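You operate a simulated robot arm through the tools that you are given. There is no shell and no other tool. Be economical: measure what you need, move in short steps, check, and stop when the job is done.

Carry out the task below with a simulated two-armed robot. There is one attempt and no reset: what you move stays moved.

JOB
Rinse the grapes in the sieve with the tap on spray.
Fine: spray button first; sieve back; tap off; plain jet again at the end; spill nothing. What is to be rubbed or washed off counts as gone when no trace of it is left.

It is judged by the outcome, as a careful person would: the job done as asked, and still so three seconds after it is handed in. It fails if anything else is knocked over, pushed out of place, dropped, spilled or broken.

ROBOT AND FRAMES
Two 7-joint arms with fingered hands on one trunk that stands fixed in place. Base frame: the origin is at the foot of the trunk, x ahead of it, y to its left, z up. Lengths are in m, angles in degrees, forces in N, time in s.
The left shoulder is at [0.03, 0.136, 1.205], the right one opposite. Payload 5 kg a hand.
Tool frame (each hand has its own): the origin (TCP) lies between the finger pads and is the grasp point; the fingertips stand 0.042 m ahead of it; z points along the fingers, y is the line along which they close. The gripper opens to 0.208 m. The gripper's body begins 0.119 m behind the TCP. The gripper is a hand of 4 fingers: y runs from the thumb to the fingers, the wrist lies at [0, 0, -0.332] in the tool frame, and closing takes about 1.5 s.
Orientation is that of the tool frame in the base frame, as [roll, pitch, yaw] about the fixed x, y, z axes, in that order (R = Rz(yaw) Ry(pitch) Rx(roll)). With the fingers straight down and closing along the base's y, the tool's x points along the base's -x, its y along +y and its z along -z.

CONTROLS
- The arms move only by the tool send_rows. It takes "left_moves", "right_moves" or both (then of equal length, played together; a hand with none holds still); each is a list of rows, each a list of 7 numbers: the shift along the tool's x, y, z in units of 250 mm (1.0 is 250 mm), then the turn, a rotation vector about the tool's x, y, z in units of 180 degrees (1.0 is 180 degrees), then the finger opening in cm, from 0 to 20.8. In form: [[tx, ty, tz, ax, ay, az, claw], ...]. A call has 1 to 12 rows; each row is the pose to reach, as a shift and turn from the pose commanded when the call began, along the tool's axes at that moment. A call with a number of a shift or a turn outside -1 to 1 is refused whole. Rows are played at 5 a second. More than 0.05 m and 8.6 degrees between two rows, or a gripper value outside its range, and nothing of the call is played. Where a pose cannot be reached the arm comes as near as it can. A force on the tool above 90 N (or 10 N above the force at the start of the call, whichever is more), or a blocked arm, ends the call early, and 0.2 s more pass. Each finger travels about 0.072 m/s and halts on what it meets, pressing with about 32 N; the grip force reading is that of the motor and also rises with nothing between the fingers. The clock runs only during rows and for 0.2 s after the last one: add rows that repeat a pose to give the fingers time. It gives the time, the measured TCP pose, the force on the tool (base axes), the opening and the grip force at its end, in the units of the frame above (readings bear some noise), with the torque about the TCP (base axes, N m) and any sound that the robot's microphone picked up, and new pictures: "show" is both (left out), scene, wrist or none (wrist: the cameras of the hands that moved).
- Cameras (640 x 400 px; columns grow to the right, rows downward): "scene" is now at [0.05, 0.0103, 1.9364]; the picture's right is [0.13, -0.99, 0.00], its down [-0.71, -0.09, -0.69] and it looks along [0.69, 0.09, -0.72] (base axes); focal length 328 px, centre (320, 200). "left" rides on the left gripper at [-0.101, 0, -0.145] in its tool frame; the picture's right is [-0.01, -1.00, 0.00], its down [0.82, 0.00, -0.57] and it looks along [0.57, 0.00, 0.82] (tool axes); focal length 261 px, centre (320, 200). "right" rides on the right gripper at [0.101, 0, -0.145] in its tool frame; the picture's right is [0.00, 1.00, 0.00], its down [-0.82, 0.00, -0.57] and it looks along [-0.57, 0.00, 0.82] (tool axes); focal length 261 px, centre (320, 200). There is no depth. A picture from a camera that has moved, and an enlarged one, comes with that camera's place and axes in the base frame and with its lens.
- slide_trunk(by): slides the trunk up (or, below 0, down) by that many m; the arms and the scene camera ride with it, the base frame stays. It gives what a move gives, with no picture.
- grasp_type(shape, hand): the hand has 4 fingers and takes this shape, open, in about a second: jaw (thumb against the fingers, like two jaws); tri (thumb and two fingers); tip (a fingertip pinch); poke (one finger out to press); point (the index stretched); flat (the hand flat); cup (the hand cupped); fist (a fist). The gripper value then closes the fingers along that shape, each until it touches; the sizes above hold for jaw. It gives what a move gives, with no picture.
- turn_head(pan, tilt): turns the head with the scene camera to pan (to the left, within 143 degrees either way) and tilt (down, from -29 to 69), counted from straight ahead of the robot. It gives what a move gives, and a new picture of the scene camera.
- inspect(camera, box): a new picture of the part [left, top, right, bottom] of that camera's present view, enlarged. The clock stands still meanwhile.
- close_job(): hands the job in; it is judged then, once.

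Work in short steps. Places have to be worked out from the pictures, the camera data and where the tool is seen: move nearer, look again, correct. Check each grasp and each placing, and mend what went wrong. You have 120 turns and 200 pictures in all, those below and enlarged ones among them. Open the grippers and draw the arms clear of the work before you hand the job in, unless the task says otherwise.

The tools are called after "Call:" as a command line: name --argument value ..., lists and objects as JSON in quotes. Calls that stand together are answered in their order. send_rows: Moves the arms, as the interface text tells. Its arguments: {"type":"object","properties":{"left_moves":{"type":"array","items":{"type":"array","items":{"type":"number"}}},"right_moves":{"type":"array","items":{"type":"array","items":{"type":"number"}}},"show":{"type":"string","enum":["both","scene","wrist","none"]}},"required":[]} The other tools are called the same way: slide_trunk (by) slides the trunk up or down; grasp_type (shape, hand) gives the hand a shape; turn_head (pan, tilt) turns the head that bears the scene camera; inspect (camera, box) takes an enlarged picture of a part of a camera's view; close_job () hands the job in.

At the start:

```text
t: 0.0
left_tool_pos: [0.4224, 0.3549, 1.3868]
left_orientation: [-180.0, 0.0, 180.0]
left_ft_force: [-0.3, 0.2, 0.7]
left_moment: [-0.02, -0.02, -0.05]
left_gripper_width: 0.2077
left_grasp_force: 0.0
left_shape: jaw
right_tool_pos: [0.6382, -0.1277, 1.3105]
right_orientation: [180.0, 0.0, 180.0]
right_ft_force: [0.2, -0.2, 0.1]
right_moment: [-0.01, -0.02, 0.02]
right_gripper_width: 0.2077
right_grasp_force: 0.0
right_shape: jaw
trunk travel left (down, up): [-0.225, 0.265]
head pan, tilt: [7.2, 46.0]
```

scene: 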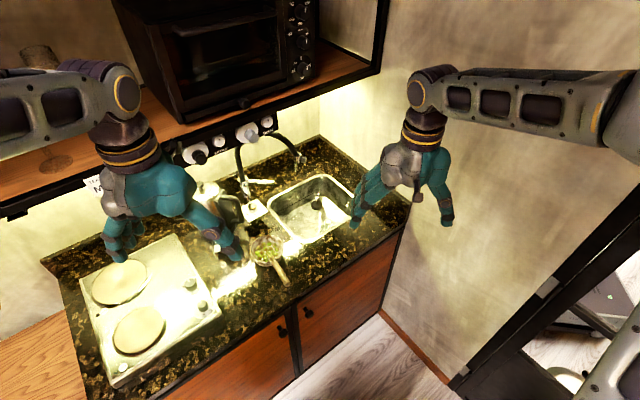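
right: 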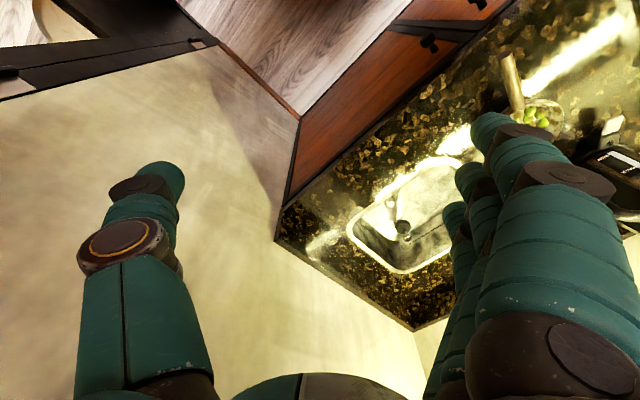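
left: 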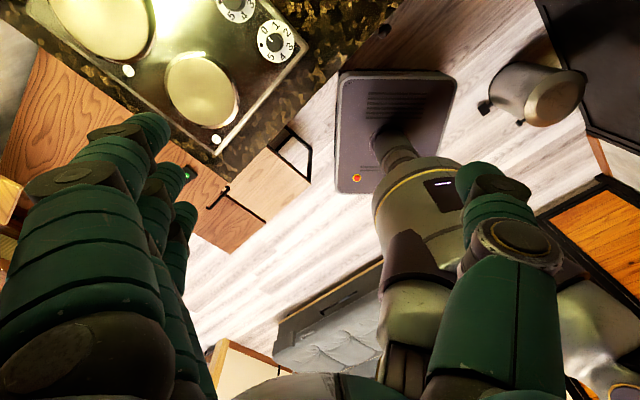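

The scene shows a sink, a tap with a black arched spout, and a sieve with grapes left of the sink. I enlarge the work area to identify the tap's parts.

Call:
inspect --camera "scene" --box '[180, 110, 380, 300]'

Call:
inspect --camera "scene" --box '[230, 130, 330, 220]'

```text
2.11 times, centred on (280, 205) of scene
camera zoom: at [0.05, 0.0103, 1.9364], right [0.13, -0.99, 0.0], down [-0.71, -0.09, -0.69], along [0.69, 0.09, -0.72], focal length 691 px, centre (404, 190)
```

zoom: 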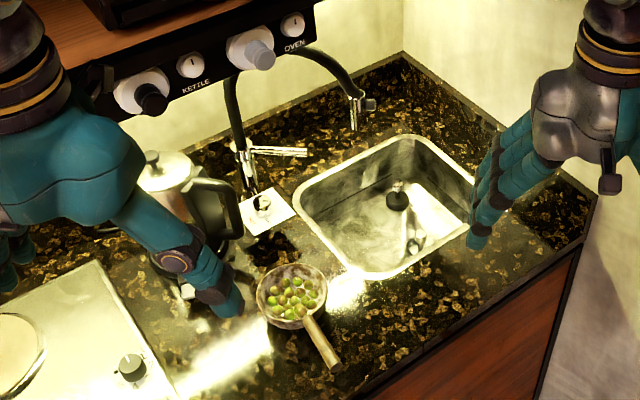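

```text
4.44 times, centred on (280, 175) of scene
camera zoom: at [0.05, 0.0103, 1.9364], right [0.13, -0.99, 0.0], down [-0.71, -0.09, -0.69], along [0.69, 0.09, -0.72], focal length 1459 px, centre (498, 311)
```

zoom: 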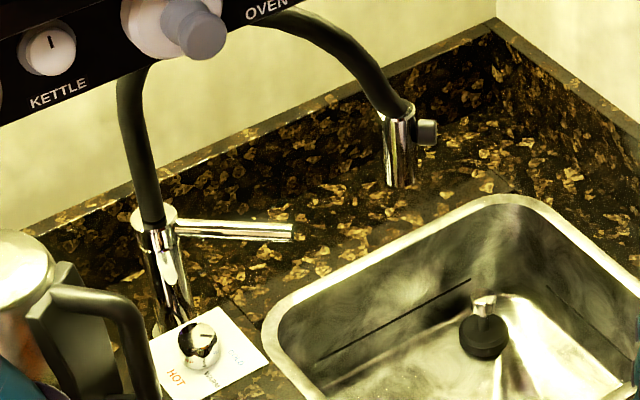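

Triangulating scene and right-wrist views puts the sieve near (0.73, 0.31, 0.93). I look closer at the tap's controls and sieve.

Call:
inspect --camera "scene" --box '[235, 170, 285, 220]'

Call:
inspect --camera "scene" --box '[240, 225, 300, 290]'

Call:
inspect --camera "right" --box '[460, 30, 640, 230]'

```text
8.00 times, centred on (260, 195) of scene
camera zoom: at [0.05, 0.0103, 1.9364], right [0.13, -0.99, 0.0], down [-0.71, -0.09, -0.69], along [0.69, 0.09, -0.72], focal length 2627 px, centre (800, 240)
```

zoom: 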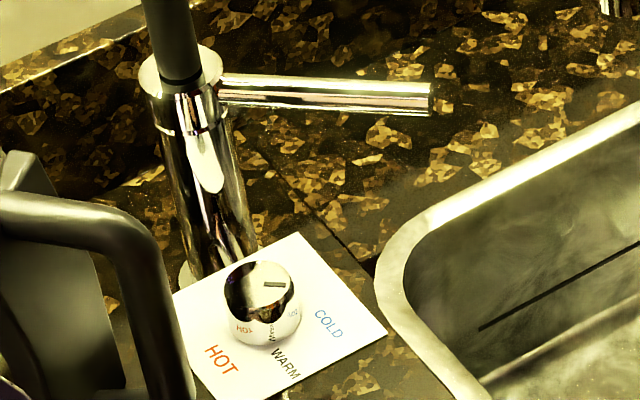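

```text
6.15 times, centred on (270, 258) of scene
camera zoom: at [0.05, 0.0103, 1.9364], right [0.13, -0.99, 0.0], down [-0.71, -0.09, -0.69], along [0.69, 0.09, -0.72], focal length 2020 px, centre (628, -154)
```

zoom: 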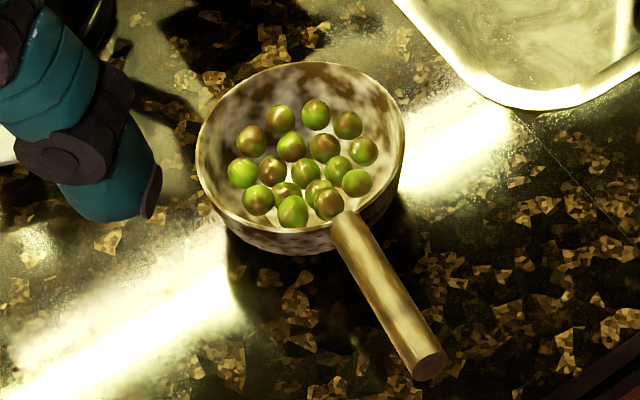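

```text
2.00 times, centred on (550, 130) of right
camera zoom: at [0.5371, -0.1265, 1.4541], right [0.0, 1.0, 0.0], down [0.82, 0.0, 0.57], along [0.57, 0.0, -0.82], focal length 521 px, centre (-140, 340)
```

zoom: 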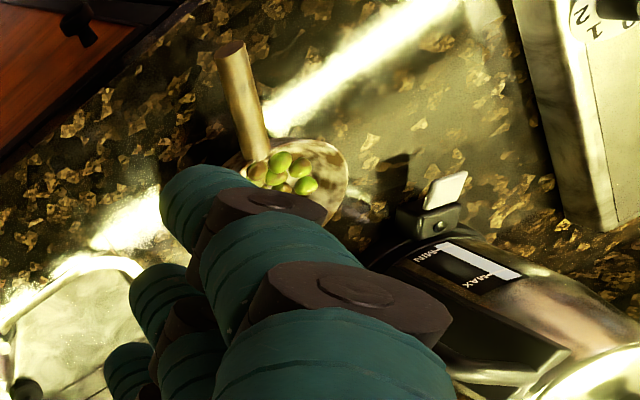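

The tap: horizontal lever on the pillar, temperature knob (left alone), and grey button on the side of the spray head. I shape the right hand to poke and move it left a bit, to see the nozzle from another angle.

Call:
grasp_type --hand "right" --shape "poke"

Call:
inspect --camera "right" --box '[0, 0, 640, 400]'

```text
t: 0.9
left_tool_pos: [0.4216, 0.3559, 1.387]
left_orientation: [-180.0, 0.0, 180.0]
left_ft_force: [1.3, 0.3, -0.5]
left_moment: [0.03, -0.04, 0.03]
left_gripper_width: 0.2078
left_grasp_force: 0.0
left_shape: jaw
right_tool_pos: [0.6396, -0.1265, 1.3098]
right_orientation: [180.0, -0.1, -180.0]
right_ft_force: [-0.7, 0.2, -0.1]
right_moment: [0.02, 0.01, -0.01]
right_gripper_width: 0.0
right_grasp_force: 0.0
right_shape: poke
trunk travel left (down, up): [-0.225, 0.265]
head pan, tilt: [7.2, 46.0]
```

```text
1.00 times, centred on (320, 200) of right (not enlarged: the box is as wide or as high as the picture)
camera zoom: at [0.5371, -0.1266, 1.454], right [0.0, 1.0, 0.0], down [0.82, 0.0, 0.57], along [0.57, 0.0, -0.82], focal length 261 px, centre (320, 200)
```

zoom: 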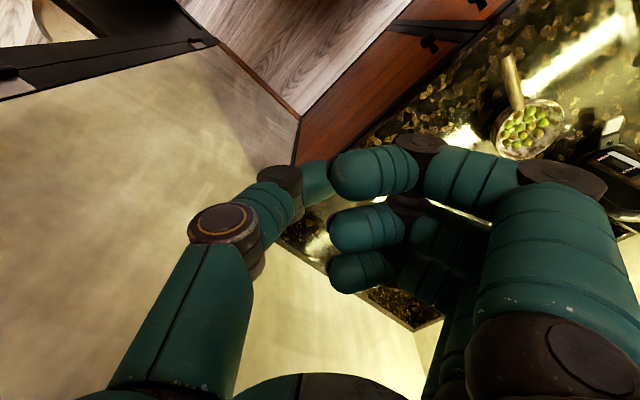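

I check what the poke shape looks like from the scene camera.

Call:
inspect --camera "scene" --box '[330, 60, 480, 260]'

Call:
grasp_type --hand "right" --shape "point"

Call:
inspect --camera "scene" --box '[330, 60, 480, 260]'

Call:
inspect --camera "right" --box '[0, 0, 640, 400]'

```text
2.00 times, centred on (405, 160) of scene
camera zoom: at [0.0501, 0.0102, 1.9364], right [0.13, -0.99, 0.0], down [-0.71, -0.09, -0.69], along [0.69, 0.09, -0.72], focal length 657 px, centre (150, 280)
```

zoom: 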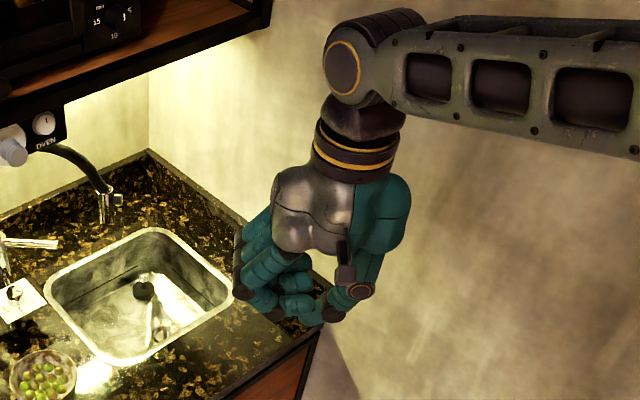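

```text
t: 1.8
left_tool_pos: [0.4215, 0.3552, 1.3871]
left_orientation: [-180.0, 0.1, 179.9]
left_ft_force: [-0.5, 0.2, 0.5]
left_moment: [0.03, -0.01, -0.03]
left_gripper_width: 0.208
left_grasp_force: 0.1
left_shape: jaw
right_tool_pos: [0.6395, -0.1261, 1.3091]
right_orientation: [180.0, 0.0, 179.9]
right_ft_force: [-0.3, 0.9, 0.6]
right_moment: [-0.02, 0.0, -0.01]
right_gripper_width: 0.2018
right_grasp_force: 0.0
right_shape: point
trunk travel left (down, up): [-0.225, 0.265]
head pan, tilt: [7.2, 46.0]
```

```text
2.00 times, centred on (405, 160) of scene
camera zoom: at [0.0501, 0.0102, 1.9364], right [0.13, -0.99, 0.0], down [-0.71, -0.09, -0.69], along [0.69, 0.09, -0.72], focal length 657 px, centre (150, 280)
```

zoom: 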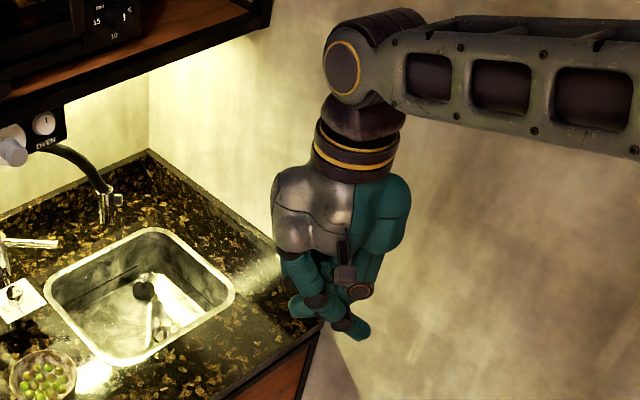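

```text
1.00 times, centred on (320, 200) of right (not enlarged: the box is as wide or as high as the picture)
camera zoom: at [0.5371, -0.1266, 1.454], right [0.0, 1.0, 0.0], down [0.82, 0.0, 0.57], along [0.57, 0.0, -0.82], focal length 261 px, centre (320, 200)
```

zoom: 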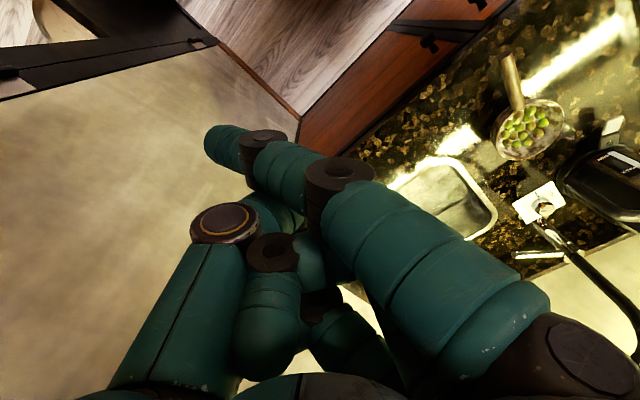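

Lever tip triangulates to about (0.98, 0.32, 1.04) and the pillar to about (0.97, 0.44). I pitch the right hand forward 45° to view the nozzle and the shelf level, and see how "point" opens.

Call:
send_rows --right_moves '[[0, 0, 0, 0, -0.042, 0, 20.8], [0, 0, 0, 0, -0.084, 0, 20.8], [0, 0, 0, 0, -0.126, 0, 20.8], [0, 0, 0, 0, -0.168, 0, 20.8], [0, 0, 0, 0, -0.21, 0, 20.8], [0, 0, 0, 0, -0.25, 0, 20.8], [0, 0, 0, 0, -0.25, 0, 20.8]]'

```text
t: 3.4
left_tool_pos: [0.4221, 0.3537, 1.3872]
left_orientation: [180.0, 0.0, 180.0]
left_ft_force: [0.2, 0.2, 0.1]
left_moment: [0.0, 0.06, 0.02]
left_gripper_width: 0.208
left_grasp_force: 0.0
left_shape: jaw
right_tool_pos: [0.6386, -0.1251, 1.3086]
right_orientation: [180.0, 45.0, -180.0]
right_ft_force: [0.2, 0.1, 0.1]
right_moment: [0.0, 0.03, 0.04]
right_gripper_width: 0.2019
right_grasp_force: 0.1
right_shape: point
trunk travel left (down, up): [-0.225, 0.265]
head pan, tilt: [7.2, 46.0]
camera scene: at [0.0506, 0.0103, 1.9364], right [0.13, -0.99, 0.0], down [-0.71, -0.09, -0.69], along [0.69, 0.09, -0.72], focal length 328 px, centre (320, 200)
camera right: at [0.4643, -0.1264, 1.34], right [0.0, 1.0, 0.0], down [0.18, 0.0, 0.98], along [0.98, 0.0, -0.18], focal length 261 px, centre (320, 200)
```

scene: 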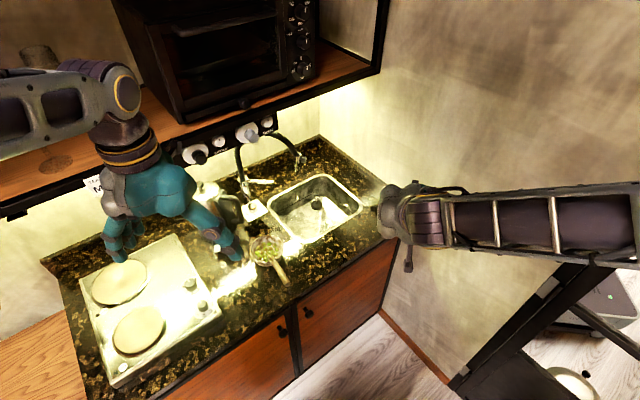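
right: 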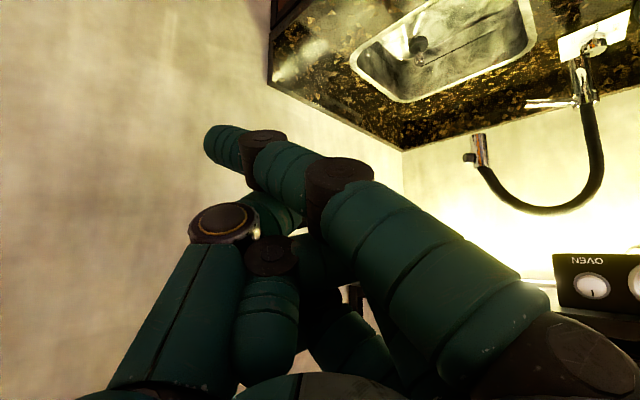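

Nozzle triangulates to (0.997, 0.219, 1.14), outlet ≈1.10; the button faces -y at about (0.998, 0.194, 1.15). I try the poke shape again with time to settle, to see which finger sticks out.

Call:
grasp_type --hand "right" --shape "poke"

Call:
send_rows --right_moves '[[0, 0, 0, 0, 0, 0, 0], [0, 0, 0, 0, 0, 0, 0], [0, 0, 0, 0, 0, 0, 0], [0, 0, 0, 0, 0, 0, 0]]' --show "wrist"

Call:
send_rows --right_moves '[[0, 0, 0, 0, 0, 0, 20.8], [0, 0, 0, 0, 0, 0, 20.8], [0, 0, 0, 0, 0, 0, 20.8], [0, 0, 0, 0, 0, 0, 20.8], [0, 0, 0, 0, 0, 0, 20.8], [0, 0, 0, 0, 0, 0, 20.8]]' --show "wrist"

```text
t: 4.3
left_tool_pos: [0.4221, 0.3547, 1.3865]
left_orientation: [-180.0, 0.0, -179.9]
left_ft_force: [0.2, 0.6, 0.9]
left_moment: [0.01, 0.02, 0.0]
left_gripper_width: 0.2077
left_grasp_force: 0.1
left_shape: jaw
right_tool_pos: [0.639, -0.1265, 1.3101]
right_orientation: [-179.9, 45.1, 180.0]
right_ft_force: [0.1, 0.3, 0.2]
right_moment: [0.03, 0.01, -0.01]
right_gripper_width: 0.0
right_grasp_force: 0.1
right_shape: poke
trunk travel left (down, up): [-0.225, 0.265]
head pan, tilt: [7.2, 46.0]
```

```text
t: 5.3
left_tool_pos: [0.4227, 0.3549, 1.3875]
left_orientation: [180.0, 0.0, 180.0]
left_ft_force: [0.6, -0.3, 0.3]
left_moment: [0.01, -0.01, 0.0]
left_gripper_width: 0.2077
left_grasp_force: 0.1
left_shape: jaw
right_tool_pos: [0.6391, -0.1264, 1.3096]
right_orientation: [180.0, 45.0, -180.0]
right_ft_force: [0.8, -0.1, -0.1]
right_moment: [0.0, 0.01, 0.0]
right_gripper_width: 0.0
right_grasp_force: 0.0
right_shape: poke
trunk travel left (down, up): [-0.225, 0.265]
head pan, tilt: [7.2, 46.0]
camera right: at [0.4641, -0.1266, 1.3404], right [0.0, 1.0, 0.0], down [0.18, 0.0, 0.98], along [0.98, 0.0, -0.18], focal length 261 px, centre (320, 200)
```

right: 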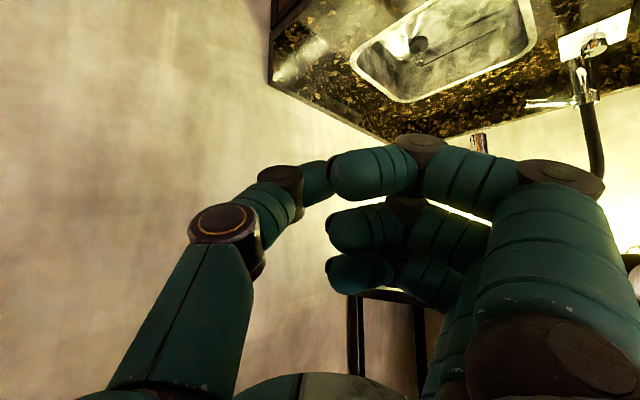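

```text
t: 6.7
left_tool_pos: [0.4221, 0.3537, 1.387]
left_orientation: [-179.9, 0.0, 179.9]
left_ft_force: [-0.1, 0.5, 0.7]
left_moment: [-0.06, 0.03, 0.0]
left_gripper_width: 0.2077
left_grasp_force: 0.0
left_shape: jaw
right_tool_pos: [0.6396, -0.1276, 1.3098]
right_orientation: [180.0, 45.0, -180.0]
right_ft_force: [-0.2, 0.3, -1.7]
right_moment: [0.01, 0.02, 0.01]
right_gripper_width: 0.0001
right_grasp_force: 0.1
right_shape: poke
trunk travel left (down, up): [-0.225, 0.265]
head pan, tilt: [7.2, 46.0]
camera right: at [0.4641, -0.1265, 1.3404], right [0.0, 1.0, 0.0], down [0.18, 0.0, 0.98], along [0.98, 0.0, -0.18], focal length 261 px, centre (320, 200)
```

right: 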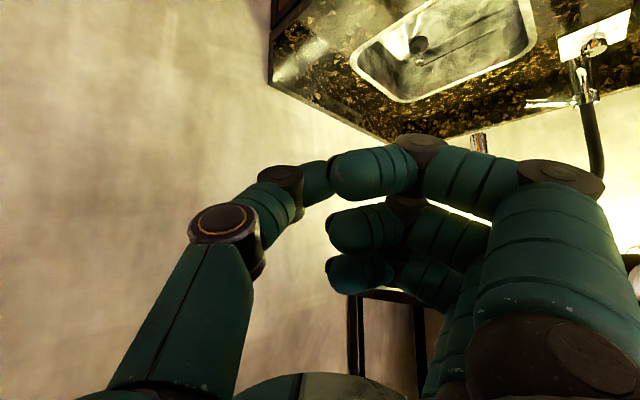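

Poke is a closed pinch here, not much use. Better plan: squeeze the spray head between thumb (on the button, -y side) and fingers (+y side), so the spout isn't pushed. I switch to jaw and move the right hand toward it, pitching to near horizontal.

Call:
grasp_type --hand "right" --shape "jaw"

Call:
send_rows --right_moves '[[-0.011, 0.113, 0.103, 0, -0.0243, 0, 12], [-0.022, 0.2265, 0.206, 0, -0.0486, 0, 12], [-0.033, 0.34, 0.309, 0, -0.073, 0, 12], [-0.044, 0.453, 0.412, 0, -0.097, 0, 12], [-0.055, 0.566, 0.515, 0, -0.1215, 0, 12], [-0.066, 0.68, 0.617, 0, -0.146, 0, 12], [-0.077, 0.793, 0.72, 0, -0.17, 0, 12], [-0.0877, 0.906, 0.823, 0, -0.1944, 0, 12], [-0.0877, 0.906, 0.823, 0, -0.1944, 0, 12]]'

```text
t: 7.6
left_tool_pos: [0.4225, 0.3545, 1.387]
left_orientation: [180.0, -0.1, 180.0]
left_ft_force: [0.5, -0.3, -0.8]
left_moment: [-0.02, 0.01, -0.03]
left_gripper_width: 0.2082
left_grasp_force: 0.1
left_shape: jaw
right_tool_pos: [0.6393, -0.1269, 1.3088]
right_orientation: [-179.9, 45.0, -179.9]
right_ft_force: [0.2, 0.5, -0.2]
right_moment: [0.02, -0.03, -0.01]
right_gripper_width: 0.208
right_grasp_force: 0.1
right_shape: jaw
trunk travel left (down, up): [-0.225, 0.265]
head pan, tilt: [7.2, 46.0]
```

```text
t: 9.6
left_tool_pos: [0.4211, 0.3541, 1.3878]
left_orientation: [179.9, -0.1, 180.0]
left_ft_force: [-0.6, -0.6, 0.2]
left_moment: [0.11, -0.1, -0.03]
left_gripper_width: 0.2076
left_grasp_force: 0.1
left_shape: jaw
right_tool_pos: [0.7999, 0.0992, 1.1799]
right_orientation: [179.6, 80.0, 179.6]
right_ft_force: [-0.2, -0.6, 1.7]
right_moment: [-0.01, 0.01, 0.12]
right_gripper_width: 0.1208
right_grasp_force: 0.0
right_shape: jaw
trunk travel left (down, up): [-0.225, 0.265]
head pan, tilt: [7.2, 46.0]
camera scene: at [0.0485, 0.0084, 1.9366], right [0.13, -0.99, 0.0], down [-0.71, -0.09, -0.7], along [0.69, 0.09, -0.72], focal length 328 px, centre (320, 200)
camera right: at [0.6377, 0.0987, 1.1054], right [0.0, 1.0, 0.01], down [-0.42, -0.01, 0.91], along [0.91, 0.0, 0.42], focal length 261 px, centre (320, 200)
```

scene: 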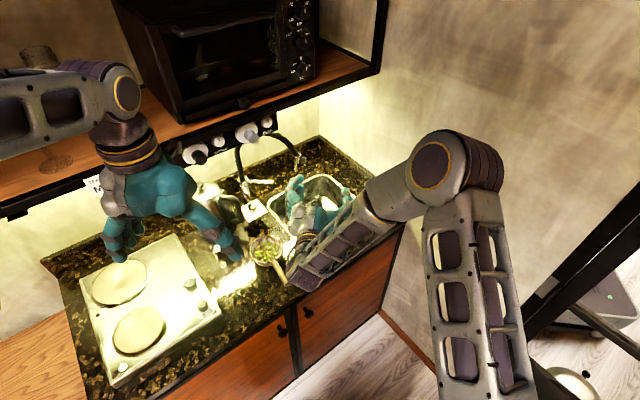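
right: 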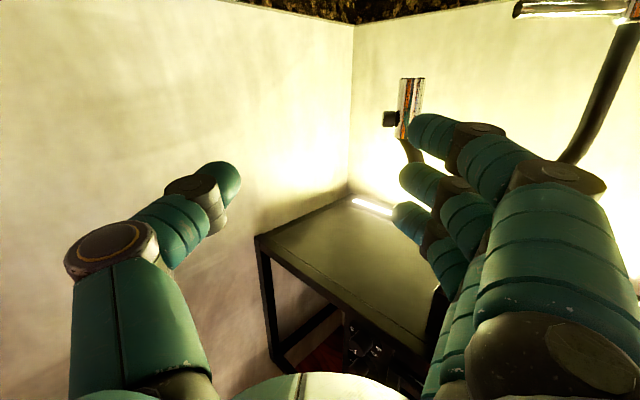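

Nozzle and button confirmed at (0.997, 0.22) and tip of button y≈0.185, z≈1.153. I move sideways to centre the hand on y=0.210 and part-way forward.

Call:
send_rows --right_moves '[[0.03, 0.148, 0.033, 0, 0, 0, 12], [0.06, 0.296, 0.065, 0, 0, 0, 12], [0.0925, 0.444, 0.098, 0, 0, 0, 12], [0.06, 0.444, 0.25, 0, 0, 0, 12], [0.035, 0.444, 0.4, 0, 0, 0, 12], [0.016, 0.444, 0.531, 0, 0, 0, 12], [0.016, 0.444, 0.531, 0, 0, 0, 12]]'

```text
t: 11.2
left_tool_pos: [0.4211, 0.3548, 1.3867]
left_orientation: [180.0, 0.0, -179.9]
left_ft_force: [-0.6, 0.4, -0.3]
left_moment: [0.0, -0.06, 0.0]
left_gripper_width: 0.2079
left_grasp_force: 0.1
left_shape: jaw
right_tool_pos: [0.9283, 0.2124, 1.1523]
right_orientation: [179.9, 80.1, 180.0]
right_ft_force: [-0.6, 0.6, 0.7]
right_moment: [0.0, 0.01, 0.03]
right_gripper_width: 0.1204
right_grasp_force: 0.0
right_shape: jaw
trunk travel left (down, up): [-0.225, 0.265]
head pan, tilt: [7.2, 46.0]
camera scene: at [0.049, 0.0103, 1.9365], right [0.13, -0.99, 0.0], down [-0.71, -0.09, -0.7], along [0.69, 0.09, -0.72], focal length 328 px, centre (320, 200)
camera right: at [0.7684, 0.2115, 1.0781], right [0.0, 1.0, 0.0], down [-0.42, 0.0, 0.91], along [0.91, 0.0, 0.42], focal length 261 px, centre (320, 200)
```

scene: 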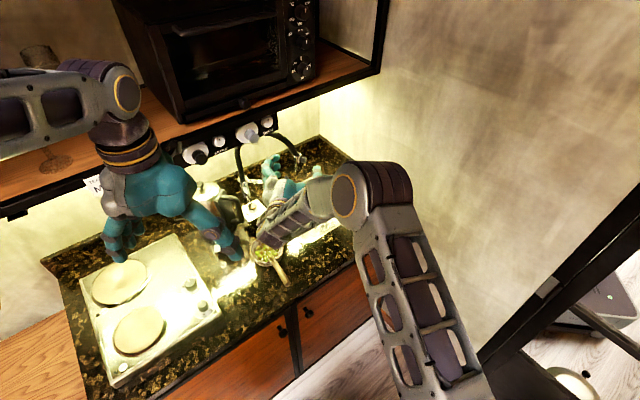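
right: 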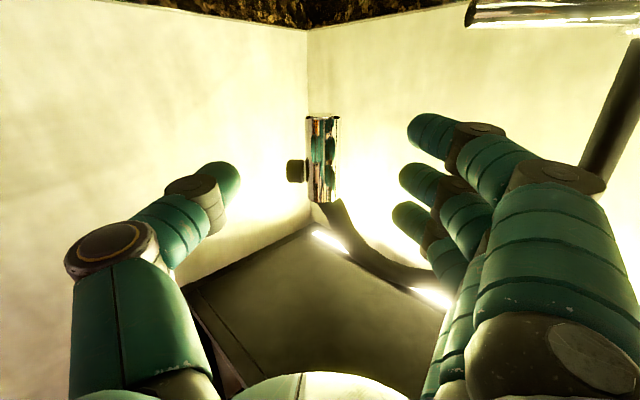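

Centred nearly; the nozzle-plus-button centre is y≈0.204. I advance 6 cm, slightly lower, and close to 7 cm to check the alignment.

Call:
send_rows --right_moves '[[0, -0.032, 0.08, 0, 0, 0, 12], [0, -0.032, 0.16, 0, 0, 0, 12], [0, -0.032, 0.244, 0, 0, 0, 12], [0, -0.032, 0.244, 0, 0, 0, 9], [0, -0.032, 0.244, 0, 0, 0, 7.2], [0, -0.032, 0.244, 0, 0, 0, 7.2]]' --show "wrist"

```text
t: 12.6
left_tool_pos: [0.4223, 0.3547, 1.3861]
left_orientation: [180.0, -0.1, -180.0]
left_ft_force: [-0.4, -0.6, -0.7]
left_moment: [0.0, -0.01, 0.0]
left_gripper_width: 0.2078
left_grasp_force: 0.1
left_shape: jaw
right_tool_pos: [0.9905, 0.2035, 1.1419]
right_orientation: [-180.0, 80.0, -180.0]
right_ft_force: [0.2, -0.2, -0.2]
right_moment: [-0.01, 0.02, 0.0]
right_gripper_width: 0.0726
right_grasp_force: 0.0
right_shape: jaw
trunk travel left (down, up): [-0.225, 0.265]
head pan, tilt: [7.2, 46.0]
camera right: at [0.8285, 0.2035, 1.0677], right [0.0, 1.0, 0.0], down [-0.42, 0.0, 0.91], along [0.91, 0.0, 0.42], focal length 261 px, centre (320, 200)
```

right: 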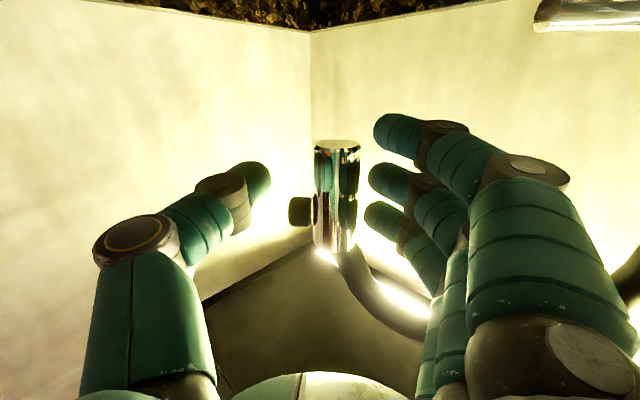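

The button sits ~8 mm above the TCP line and y-centring is good. I raise 8 mm and squeeze.

Call:
send_rows --right_moves '[[-0.034, 0, -0.03, 0, 0, 0, 7.2], [-0.034, 0, -0.03, 0, 0, 0, 5.5], [-0.034, 0, -0.03, 0, 0, 0, 4.0], [-0.034, 0, -0.03, 0, 0, 0, 4.0], [-0.034, 0, -0.03, 0, 0, 0, 4.0]]' --show "wrist"

```text
t: 13.8
left_tool_pos: [0.4212, 0.3549, 1.385]
left_orientation: [-179.9, 0.1, -180.0]
left_ft_force: [0.2, 0.3, -0.2]
left_moment: [0.02, -0.01, 0.01]
left_gripper_width: 0.2078
left_grasp_force: 0.0
left_shape: jaw
right_tool_pos: [0.983, 0.204, 1.1517]
right_orientation: [-179.9, 80.0, 180.0]
right_ft_force: [0.3, 0.7, 0.1]
right_moment: [0.04, 0.03, 0.05]
right_gripper_width: 0.0409
right_grasp_force: 0.1
right_shape: jaw
trunk travel left (down, up): [-0.225, 0.265]
head pan, tilt: [7.2, 46.0]
camera right: at [0.8225, 0.2038, 1.0775], right [0.0, 1.0, 0.0], down [-0.42, 0.0, 0.91], along [0.91, 0.0, 0.42], focal length 261 px, centre (320, 200)
```

right: 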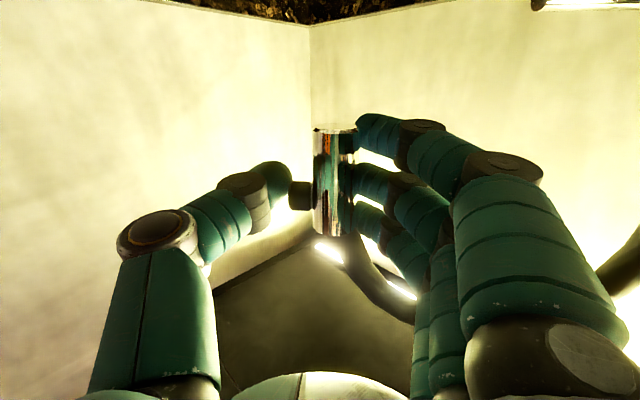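

Fingers just meet the head, thumb at the button, no grip force yet. I close further in small steps.

Call:
send_rows --right_moves '[[0, 0, 0, 0, 0, 0, 3.6], [0, 0, 0, 0, 0, 0, 3.2], [0, 0, 0, 0, 0, 0, 2.8], [0, 0, 0, 0, 0, 0, 2.8]]' --show "wrist"

```text
t: 14.8
left_tool_pos: [0.4218, 0.3557, 1.3876]
left_orientation: [-180.0, 0.0, 180.0]
left_ft_force: [0.5, -0.3, -0.1]
left_moment: [0.0, 0.03, -0.01]
left_gripper_width: 0.2077
left_grasp_force: 0.1
left_shape: jaw
right_tool_pos: [0.9826, 0.2056, 1.1521]
right_orientation: [-179.9, 79.9, -179.8]
right_ft_force: [-0.5, 7.6, -0.4]
right_moment: [0.21, 0.14, 0.1]
right_gripper_width: 0.0261
right_grasp_force: 31.9
right_shape: jaw
trunk travel left (down, up): [-0.225, 0.265]
head pan, tilt: [7.2, 46.0]
camera right: at [0.8222, 0.2049, 1.0772], right [0.0, 1.0, 0.0], down [-0.42, 0.0, 0.91], along [0.91, 0.0, 0.42], focal length 261 px, centre (320, 200)
```

right: 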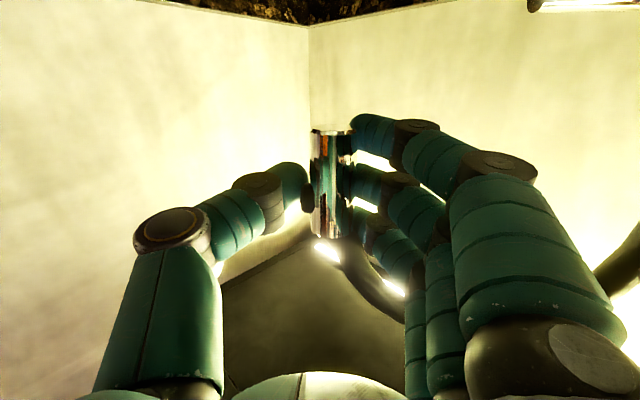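

The button is pressed home (grip 32 N). I open and draw back, then check its state.

Call:
send_rows --right_moves '[[0, 0, 0, 0, 0, 0, 5], [0, 0, 0, 0, 0, 0, 7.5], [0, 0, 0, 0, 0, 0, 9], [0, 0, -0.15, 0, 0, 0, 10], [0, 0, -0.3, 0, 0, 0, 10], [0, 0, -0.4, 0, 0, 0, 10]]' --show "wrist"

Call:
inspect --camera "right" --box '[260, 90, 380, 240]'

```text
t: 16.2
left_tool_pos: [0.4215, 0.3546, 1.3868]
left_orientation: [179.9, 0.0, -180.0]
left_ft_force: [-0.1, 0.8, 0.1]
left_moment: [-0.01, -0.08, 0.01]
left_gripper_width: 0.2078
left_grasp_force: 0.2
left_shape: jaw
right_tool_pos: [0.8848, 0.2031, 1.1722]
right_orientation: [180.0, 80.0, 180.0]
right_ft_force: [-0.1, 0.2, 0.3]
right_moment: [-0.03, 0.01, 0.01]
right_gripper_width: 0.0995
right_grasp_force: 0.0
right_shape: jaw
trunk travel left (down, up): [-0.225, 0.265]
head pan, tilt: [7.2, 46.0]
camera right: at [0.7232, 0.2029, 1.0964], right [0.0, 1.0, 0.0], down [-0.42, 0.0, 0.91], along [0.91, 0.0, 0.42], focal length 261 px, centre (320, 200)
```

right: 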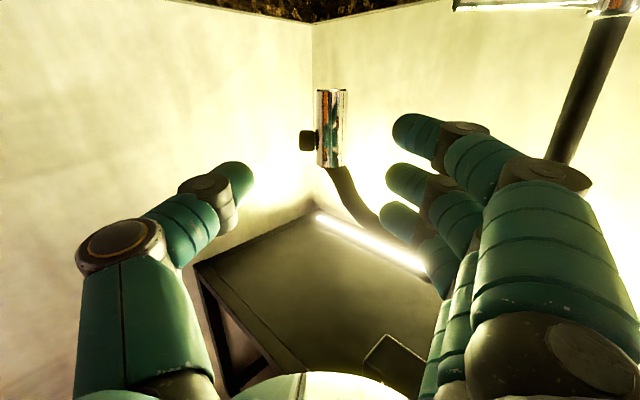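

```text
2.67 times, centred on (320, 165) of right
camera zoom: at [0.7232, 0.2029, 1.0964], right [0.0, 1.0, 0.0], down [-0.42, 0.0, 0.91], along [0.91, 0.0, 0.42], focal length 695 px, centre (320, 293)
```

zoom: 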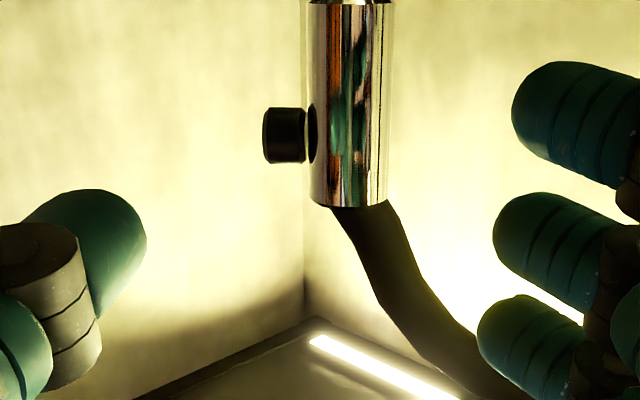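

The button springs back (momentary), the spout hasn't moved. Handle triangulates from (0.59, 0.19) to (0.67, 0.25), z≈0.957, azimuth ≈38°. I draw the right hand back and tip it down, ready for the sieve handle.

Call:
send_rows --right_moves '[[0.006, 0, -0.123, 0, 0.0278, 0, 10], [0.013, -0.03, -0.246, 0, 0.0556, 0, 10], [0.02, -0.07, -0.37, 0, 0.0833, 0, 10], [0.026, -0.11, -0.493, 0, 0.111, 0, 10], [0.033, -0.14, -0.616, 0, 0.139, 0, 10], [0.04, -0.17, -0.74, 0, 0.167, 0, 10], [0.046, -0.2, -0.863, 0, 0.194, 0, 10], [0.052, -0.212, -0.986, 0, 0.2222, 0, 10], [0.052, -0.212, -0.986, 0, 0.2222, 0, 10]]' --show "none"

```text
t: 18.2
left_tool_pos: [0.4226, 0.3542, 1.3847]
left_orientation: [-180.0, 0.0, 180.0]
left_ft_force: [-0.4, 0.1, 0.0]
left_moment: [0.0, 0.02, -0.03]
left_gripper_width: 0.2077
left_grasp_force: 0.1
left_shape: jaw
right_tool_pos: [0.64, 0.1513, 1.1996]
right_orientation: [180.0, 39.9, 180.0]
right_ft_force: [0.5, -0.3, -0.2]
right_moment: [-0.03, 0.01, -0.01]
right_gripper_width: 0.0993
right_grasp_force: 0.1
right_shape: jaw
trunk travel left (down, up): [-0.225, 0.265]
head pan, tilt: [7.2, 46.0]
```

Now yaw 38° to line up with the handle and come to a pre-grasp 12 cm short of it.

Call:
send_rows --right_moves '[[0.1, 0.013, 0.043, -0.0224, 0, -0.0267, 10], [0.2, 0.027, 0.087, -0.0448, 0, -0.0533, 10], [0.3, 0.04, 0.13, -0.0672, 0, -0.08, 10], [0.4, 0.053, 0.173, -0.0895, 0, -0.1067, 10], [0.5, 0.067, 0.217, -0.112, 0, -0.133, 10], [0.599, 0.08, 0.26, -0.1343, 0, -0.16, 10], [0.599, 0.08, 0.26, -0.1343, 0, -0.16, 10]]'

```text
t: 19.8
left_tool_pos: [0.4217, 0.3557, 1.3876]
left_orientation: [-179.9, 0.0, -180.0]
left_ft_force: [-0.9, 0.5, 0.5]
left_moment: [-0.04, -0.07, 0.02]
left_gripper_width: 0.2078
left_grasp_force: 0.0
left_shape: jaw
right_tool_pos: [0.5663, 0.1719, 1.0538]
right_orientation: [-179.9, 40.0, -142.2]
right_ft_force: [-0.5, 0.3, 0.9]
right_moment: [-0.06, -0.04, -0.04]
right_gripper_width: 0.0995
right_grasp_force: 0.0
right_shape: jaw
trunk travel left (down, up): [-0.225, 0.265]
head pan, tilt: [7.2, 46.0]
camera scene: at [0.0489, 0.0115, 1.9365], right [0.13, -0.99, 0.0], down [-0.71, -0.09, -0.7], along [0.69, 0.09, -0.72], focal length 328 px, centre (320, 200)
camera right: at [0.4304, 0.0665, 1.0991], right [-0.61, 0.79, 0.0], down [0.21, 0.16, 0.97], along [0.77, 0.59, -0.26], focal length 261 px, centre (320, 200)
```

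scene: 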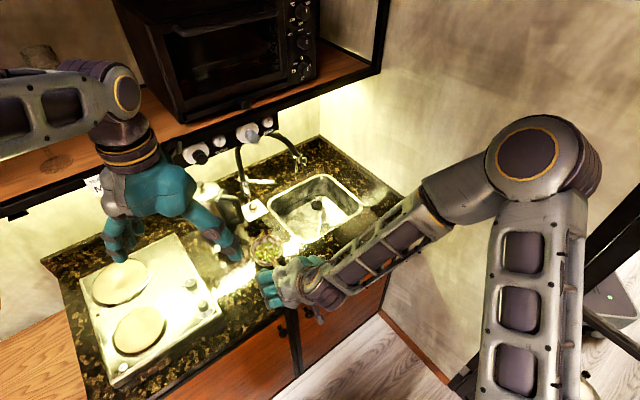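
right: 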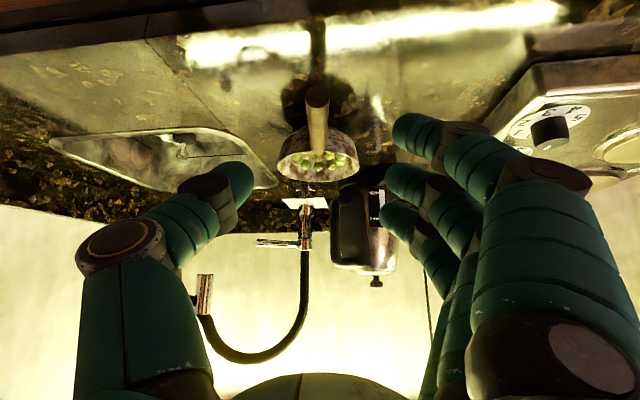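

Handle is centred in the hand's view and aligned, z≈0.951. I advance to it, keeping the pads gripping ~2 cm ahead of the TCP so fingertips clear the counter.

Call:
send_rows --right_moves '[[0.01, 0, 0.12, 0, 0, 0, 9], [0.02, 0, 0.24, 0, 0, 0, 9], [0.03, -0.003, 0.34, 0, 0, 0, 8], [0.041, -0.005, 0.425, 0, 0, 0, 8], [0.041, -0.005, 0.425, 0, 0, 0, 8]]'

Call:
inspect --camera "scene" --box '[220, 200, 350, 330]'

```text
t: 21.0
left_tool_pos: [0.4211, 0.3554, 1.3863]
left_orientation: [-179.9, 0.0, 180.0]
left_ft_force: [-0.1, 0.0, -0.7]
left_moment: [-0.01, -0.05, -0.01]
left_gripper_width: 0.2074
left_grasp_force: 0.0
left_shape: jaw
right_tool_pos: [0.6171, 0.2063, 0.965]
right_orientation: [-180.0, 40.0, -142.4]
right_ft_force: [-0.4, 0.6, 0.6]
right_moment: [0.0, -0.02, 0.01]
right_gripper_width: 0.0808
right_grasp_force: 0.0
right_shape: jaw
trunk travel left (down, up): [-0.225, 0.265]
head pan, tilt: [7.2, 46.0]
camera scene: at [0.0492, 0.01, 1.9365], right [0.13, -0.99, 0.0], down [-0.71, -0.09, -0.69], along [0.69, 0.09, -0.72], focal length 328 px, centre (320, 200)
camera right: at [0.4799, 0.102, 1.0109], right [-0.61, 0.79, 0.0], down [0.21, 0.16, 0.97], along [0.77, 0.59, -0.26], focal length 261 px, centre (320, 200)
```

scene: 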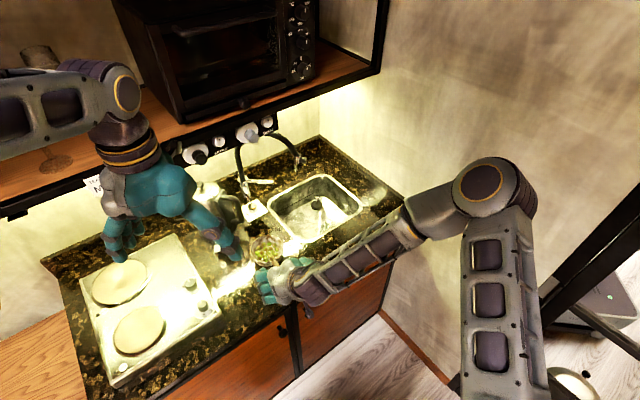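
right: 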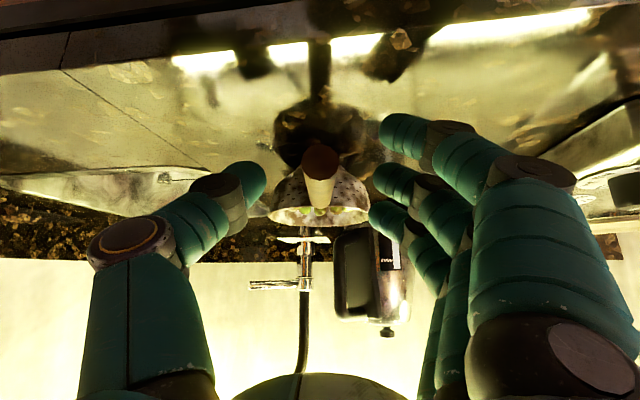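

```text
3.08 times, centred on (285, 265) of scene
camera zoom: at [0.0492, 0.01, 1.9365], right [0.13, -0.99, 0.0], down [-0.71, -0.09, -0.69], along [0.69, 0.09, -0.72], focal length 1010 px, centre (428, 0)
```

zoom: 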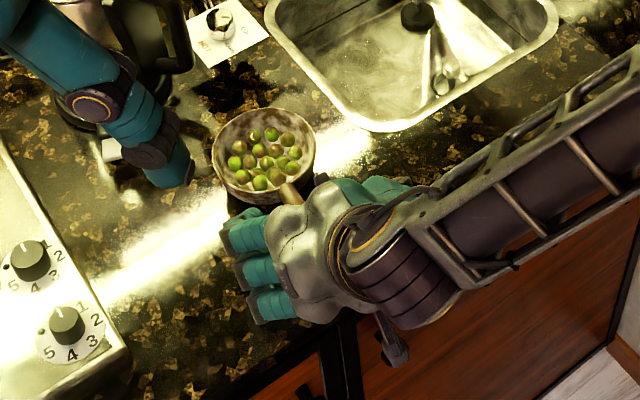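

Handle lies between thumb and fingers about 2 cm ahead of the TCP, with no contact. I close.

Call:
send_rows --right_moves '[[0, 0, 0, 0, 0, 0, 5], [0, 0, 0, 0, 0, 0, 3], [0, 0, 0, 0, 0, 0, 1.5], [0, 0, 0, 0, 0, 0, 1.0], [0, 0, 0, 0, 0, 0, 1.0], [0, 0, 0, 0, 0, 0, 1.0]]'

Call:
inspect --camera "scene" --box '[220, 200, 350, 330]'

```text
t: 22.4
left_tool_pos: [0.4226, 0.3543, 1.3869]
left_orientation: [180.0, -0.1, -180.0]
left_ft_force: [-0.1, -0.4, -0.3]
left_moment: [0.0, -0.01, 0.02]
left_gripper_width: 0.2079
left_grasp_force: 0.1
left_shape: jaw
right_tool_pos: [0.6168, 0.208, 0.965]
right_orientation: [-180.0, 40.0, -142.5]
right_ft_force: [-1.1, 2.5, 2.3]
right_moment: [0.4, -0.24, 0.19]
right_gripper_width: 0.0067
right_grasp_force: 32.6
right_shape: jaw
trunk travel left (down, up): [-0.225, 0.265]
head pan, tilt: [7.2, 46.0]
camera scene: at [0.0498, 0.0104, 1.9365], right [0.13, -0.99, 0.0], down [-0.71, -0.09, -0.69], along [0.69, 0.09, -0.72], focal length 328 px, centre (320, 200)
camera right: at [0.4801, 0.1024, 1.0109], right [-0.61, 0.79, 0.0], down [0.21, 0.16, 0.97], along [0.77, 0.59, -0.26], focal length 261 px, centre (320, 200)
```

scene: 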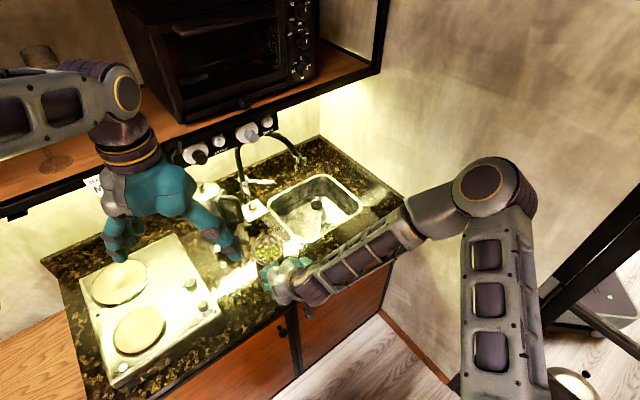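
right: 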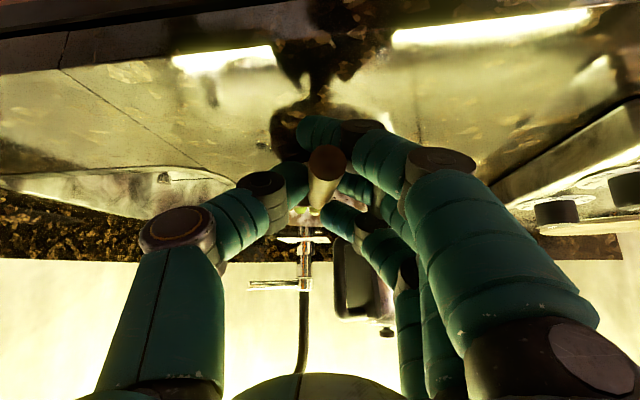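

```text
3.08 times, centred on (285, 265) of scene
camera zoom: at [0.0498, 0.0104, 1.9365], right [0.13, -0.99, 0.0], down [-0.71, -0.09, -0.69], along [0.69, 0.09, -0.72], focal length 1010 px, centre (428, 0)
```

zoom: 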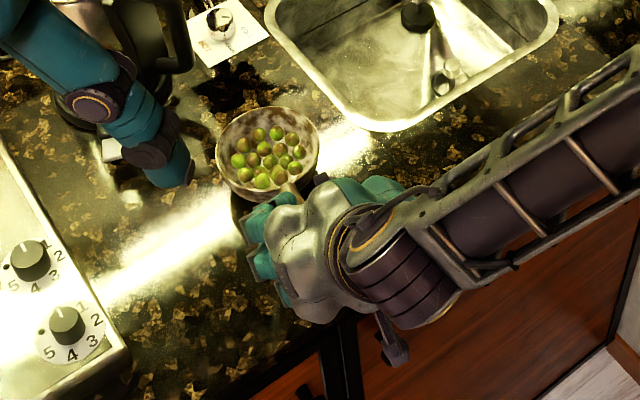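

Grip holds at 32 N, with the index beneath the handle. I lift 5 cm slowly and check that the sieve stays level.

Call:
send_rows --right_moves '[[-0.026, 0, -0.031, 0, 0, 0, 0.5], [-0.052, 0, -0.061, 0, 0, 0, 0.5], [-0.078, 0, -0.092, 0, 0, 0, 0.5], [-0.104, 0, -0.122, 0, 0, 0, 0.5], [-0.129, 0, -0.153, 0, 0, 0, 0.5], [-0.129, 0, -0.153, 0, 0, 0, 0.5]]' --show "wrist"

Call:
inspect --camera "scene" --box '[220, 190, 350, 320]'

```text
t: 23.8
left_tool_pos: [0.4218, 0.3549, 1.3877]
left_orientation: [-180.0, -0.1, -180.0]
left_ft_force: [-0.6, 0.0, 0.1]
left_moment: [0.0, -0.03, -0.05]
left_gripper_width: 0.2077
left_grasp_force: 0.0
left_shape: jaw
right_tool_pos: [0.6163, 0.2052, 1.015]
right_orientation: [-179.9, 40.0, -142.4]
right_ft_force: [-0.4, -0.8, -1.3]
right_moment: [-0.05, 0.19, 0.05]
right_gripper_width: 0.0023
right_grasp_force: 31.8
right_shape: jaw
trunk travel left (down, up): [-0.225, 0.265]
head pan, tilt: [7.2, 46.0]
camera right: at [0.4799, 0.102, 1.0605], right [-0.61, 0.79, 0.0], down [0.21, 0.16, 0.97], along [0.77, 0.59, -0.26], focal length 261 px, centre (320, 200)
```

right: 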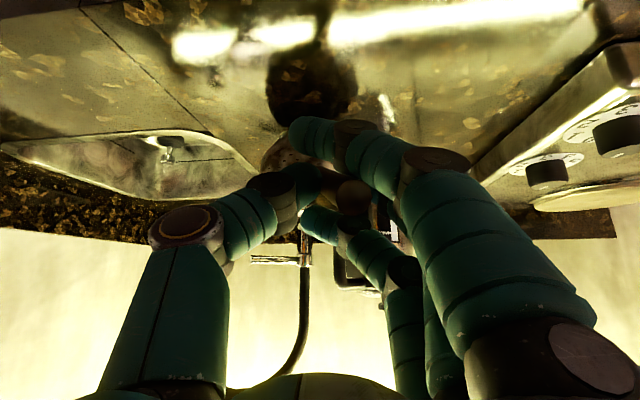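

```text
3.08 times, centred on (285, 255) of scene
camera zoom: at [0.0502, 0.0104, 1.9364], right [0.13, -0.99, 0.0], down [-0.71, -0.09, -0.69], along [0.69, 0.09, -0.72], focal length 1010 px, centre (428, 31)
```

zoom: 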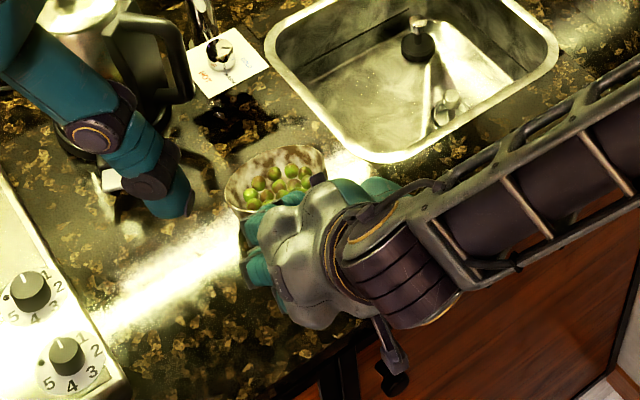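

The sieve tips nose-down in this grip (the fingers are stacked across the handle). I set it back down and will regrasp with the tool steeper so the fingers line up along the handle.

Call:
send_rows --right_moves '[[0.026, 0, 0.031, 0, 0, 0, 0.5], [0.052, 0, 0.061, 0, 0, 0, 0.5], [0.078, 0, 0.092, 0, 0, 0, 0.5], [0.104, 0, 0.122, 0, 0, 0, 0.5], [0.125, 0, 0.149, 0, 0, 0, 0.5], [0.125, 0, 0.149, 0, 0, 0, 0.5]]' --show "wrist"

Call:
inspect --camera "scene" --box '[220, 190, 350, 320]'

```text
t: 25.2
left_tool_pos: [0.4218, 0.3554, 1.3867]
left_orientation: [180.0, 0.0, 180.0]
left_ft_force: [0.5, -0.3, 0.0]
left_moment: [0.01, -0.01, -0.02]
left_gripper_width: 0.2079
left_grasp_force: 0.1
left_shape: jaw
right_tool_pos: [0.6168, 0.2074, 0.9671]
right_orientation: [-180.0, 40.0, -142.5]
right_ft_force: [-2.7, -1.7, 5.4]
right_moment: [0.34, -0.84, -0.17]
right_gripper_width: 0.0007
right_grasp_force: 31.4
right_shape: jaw
trunk travel left (down, up): [-0.225, 0.265]
head pan, tilt: [7.2, 46.0]
camera right: at [0.4793, 0.1024, 1.0125], right [-0.61, 0.79, 0.0], down [0.21, 0.16, 0.97], along [0.77, 0.59, -0.26], focal length 261 px, centre (320, 200)
```

right: 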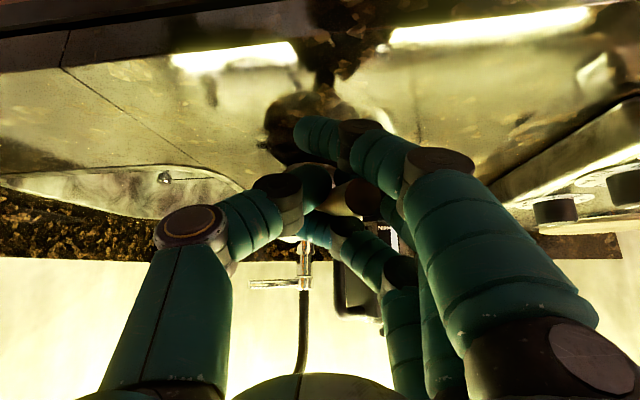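

```text
3.08 times, centred on (285, 255) of scene
camera zoom: at [0.0492, 0.01, 1.9365], right [0.13, -0.99, 0.0], down [-0.71, -0.09, -0.69], along [0.69, 0.09, -0.72], focal length 1010 px, centre (428, 31)
```

zoom: 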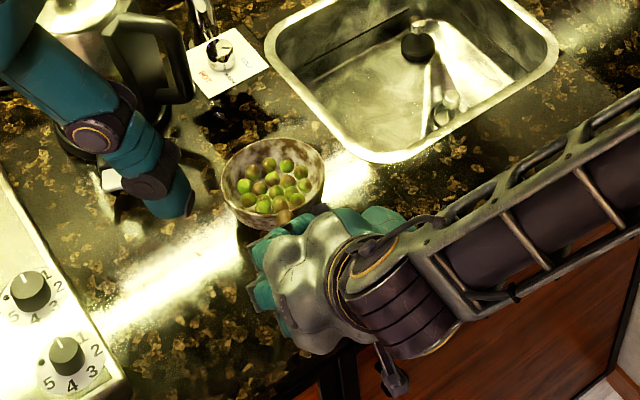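

The sieve is back on the counter, grapes inside. I open the hand and look.

Call:
send_rows --right_moves '[[0, 0, 0, 0, 0, 0, 1.5], [0, 0, 0, 0, 0, 0, 2.5], [0, 0, 0, 0, 0, 0, 4], [0, 0, 0, 0, 0, 0, 6], [0, 0, 0, 0, 0, 0, 8], [0, 0, 0, 0, 0, 0, 9]]' --show "wrist"

Call:
inspect --camera "scene" --box '[220, 190, 350, 320]'

```text
t: 26.6
left_tool_pos: [0.4223, 0.3545, 1.3879]
left_orientation: [-180.0, 0.0, 179.9]
left_ft_force: [0.3, -0.6, -0.2]
left_moment: [-0.03, 0.01, -0.01]
left_gripper_width: 0.2076
left_grasp_force: 0.0
left_shape: jaw
right_tool_pos: [0.6155, 0.2061, 0.9667]
right_orientation: [-179.9, 40.0, -142.4]
right_ft_force: [1.0, -1.0, 1.1]
right_moment: [0.24, -0.36, -0.26]
right_gripper_width: 0.0903
right_grasp_force: 0.0
right_shape: jaw
trunk travel left (down, up): [-0.225, 0.265]
head pan, tilt: [7.2, 46.0]
camera right: at [0.4798, 0.1023, 1.0124], right [-0.61, 0.79, 0.0], down [0.21, 0.16, 0.97], along [0.77, 0.59, -0.26], focal length 261 px, centre (320, 200)
```

right: 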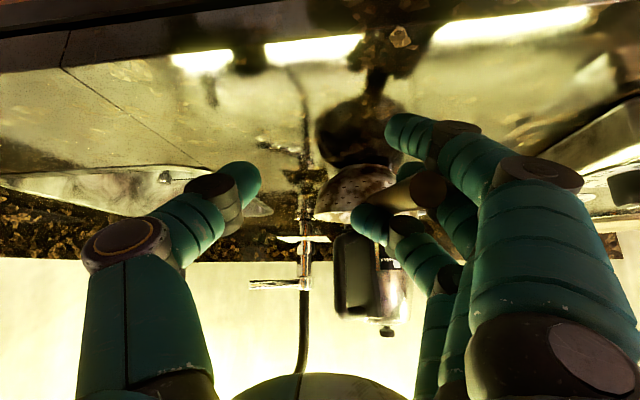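

```text
3.08 times, centred on (285, 255) of scene
camera zoom: at [0.05, 0.0101, 1.9365], right [0.13, -0.99, 0.0], down [-0.71, -0.09, -0.69], along [0.69, 0.09, -0.72], focal length 1010 px, centre (428, 31)
```

zoom: 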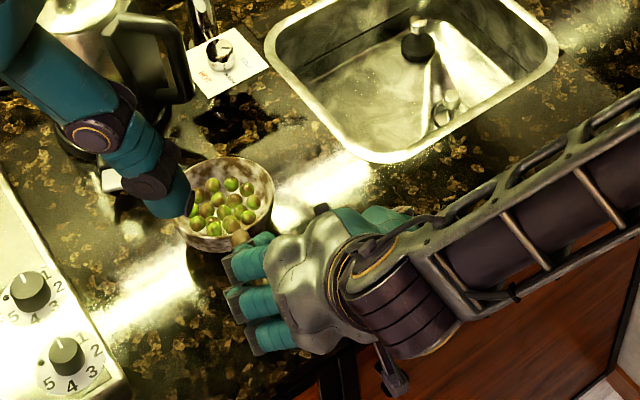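

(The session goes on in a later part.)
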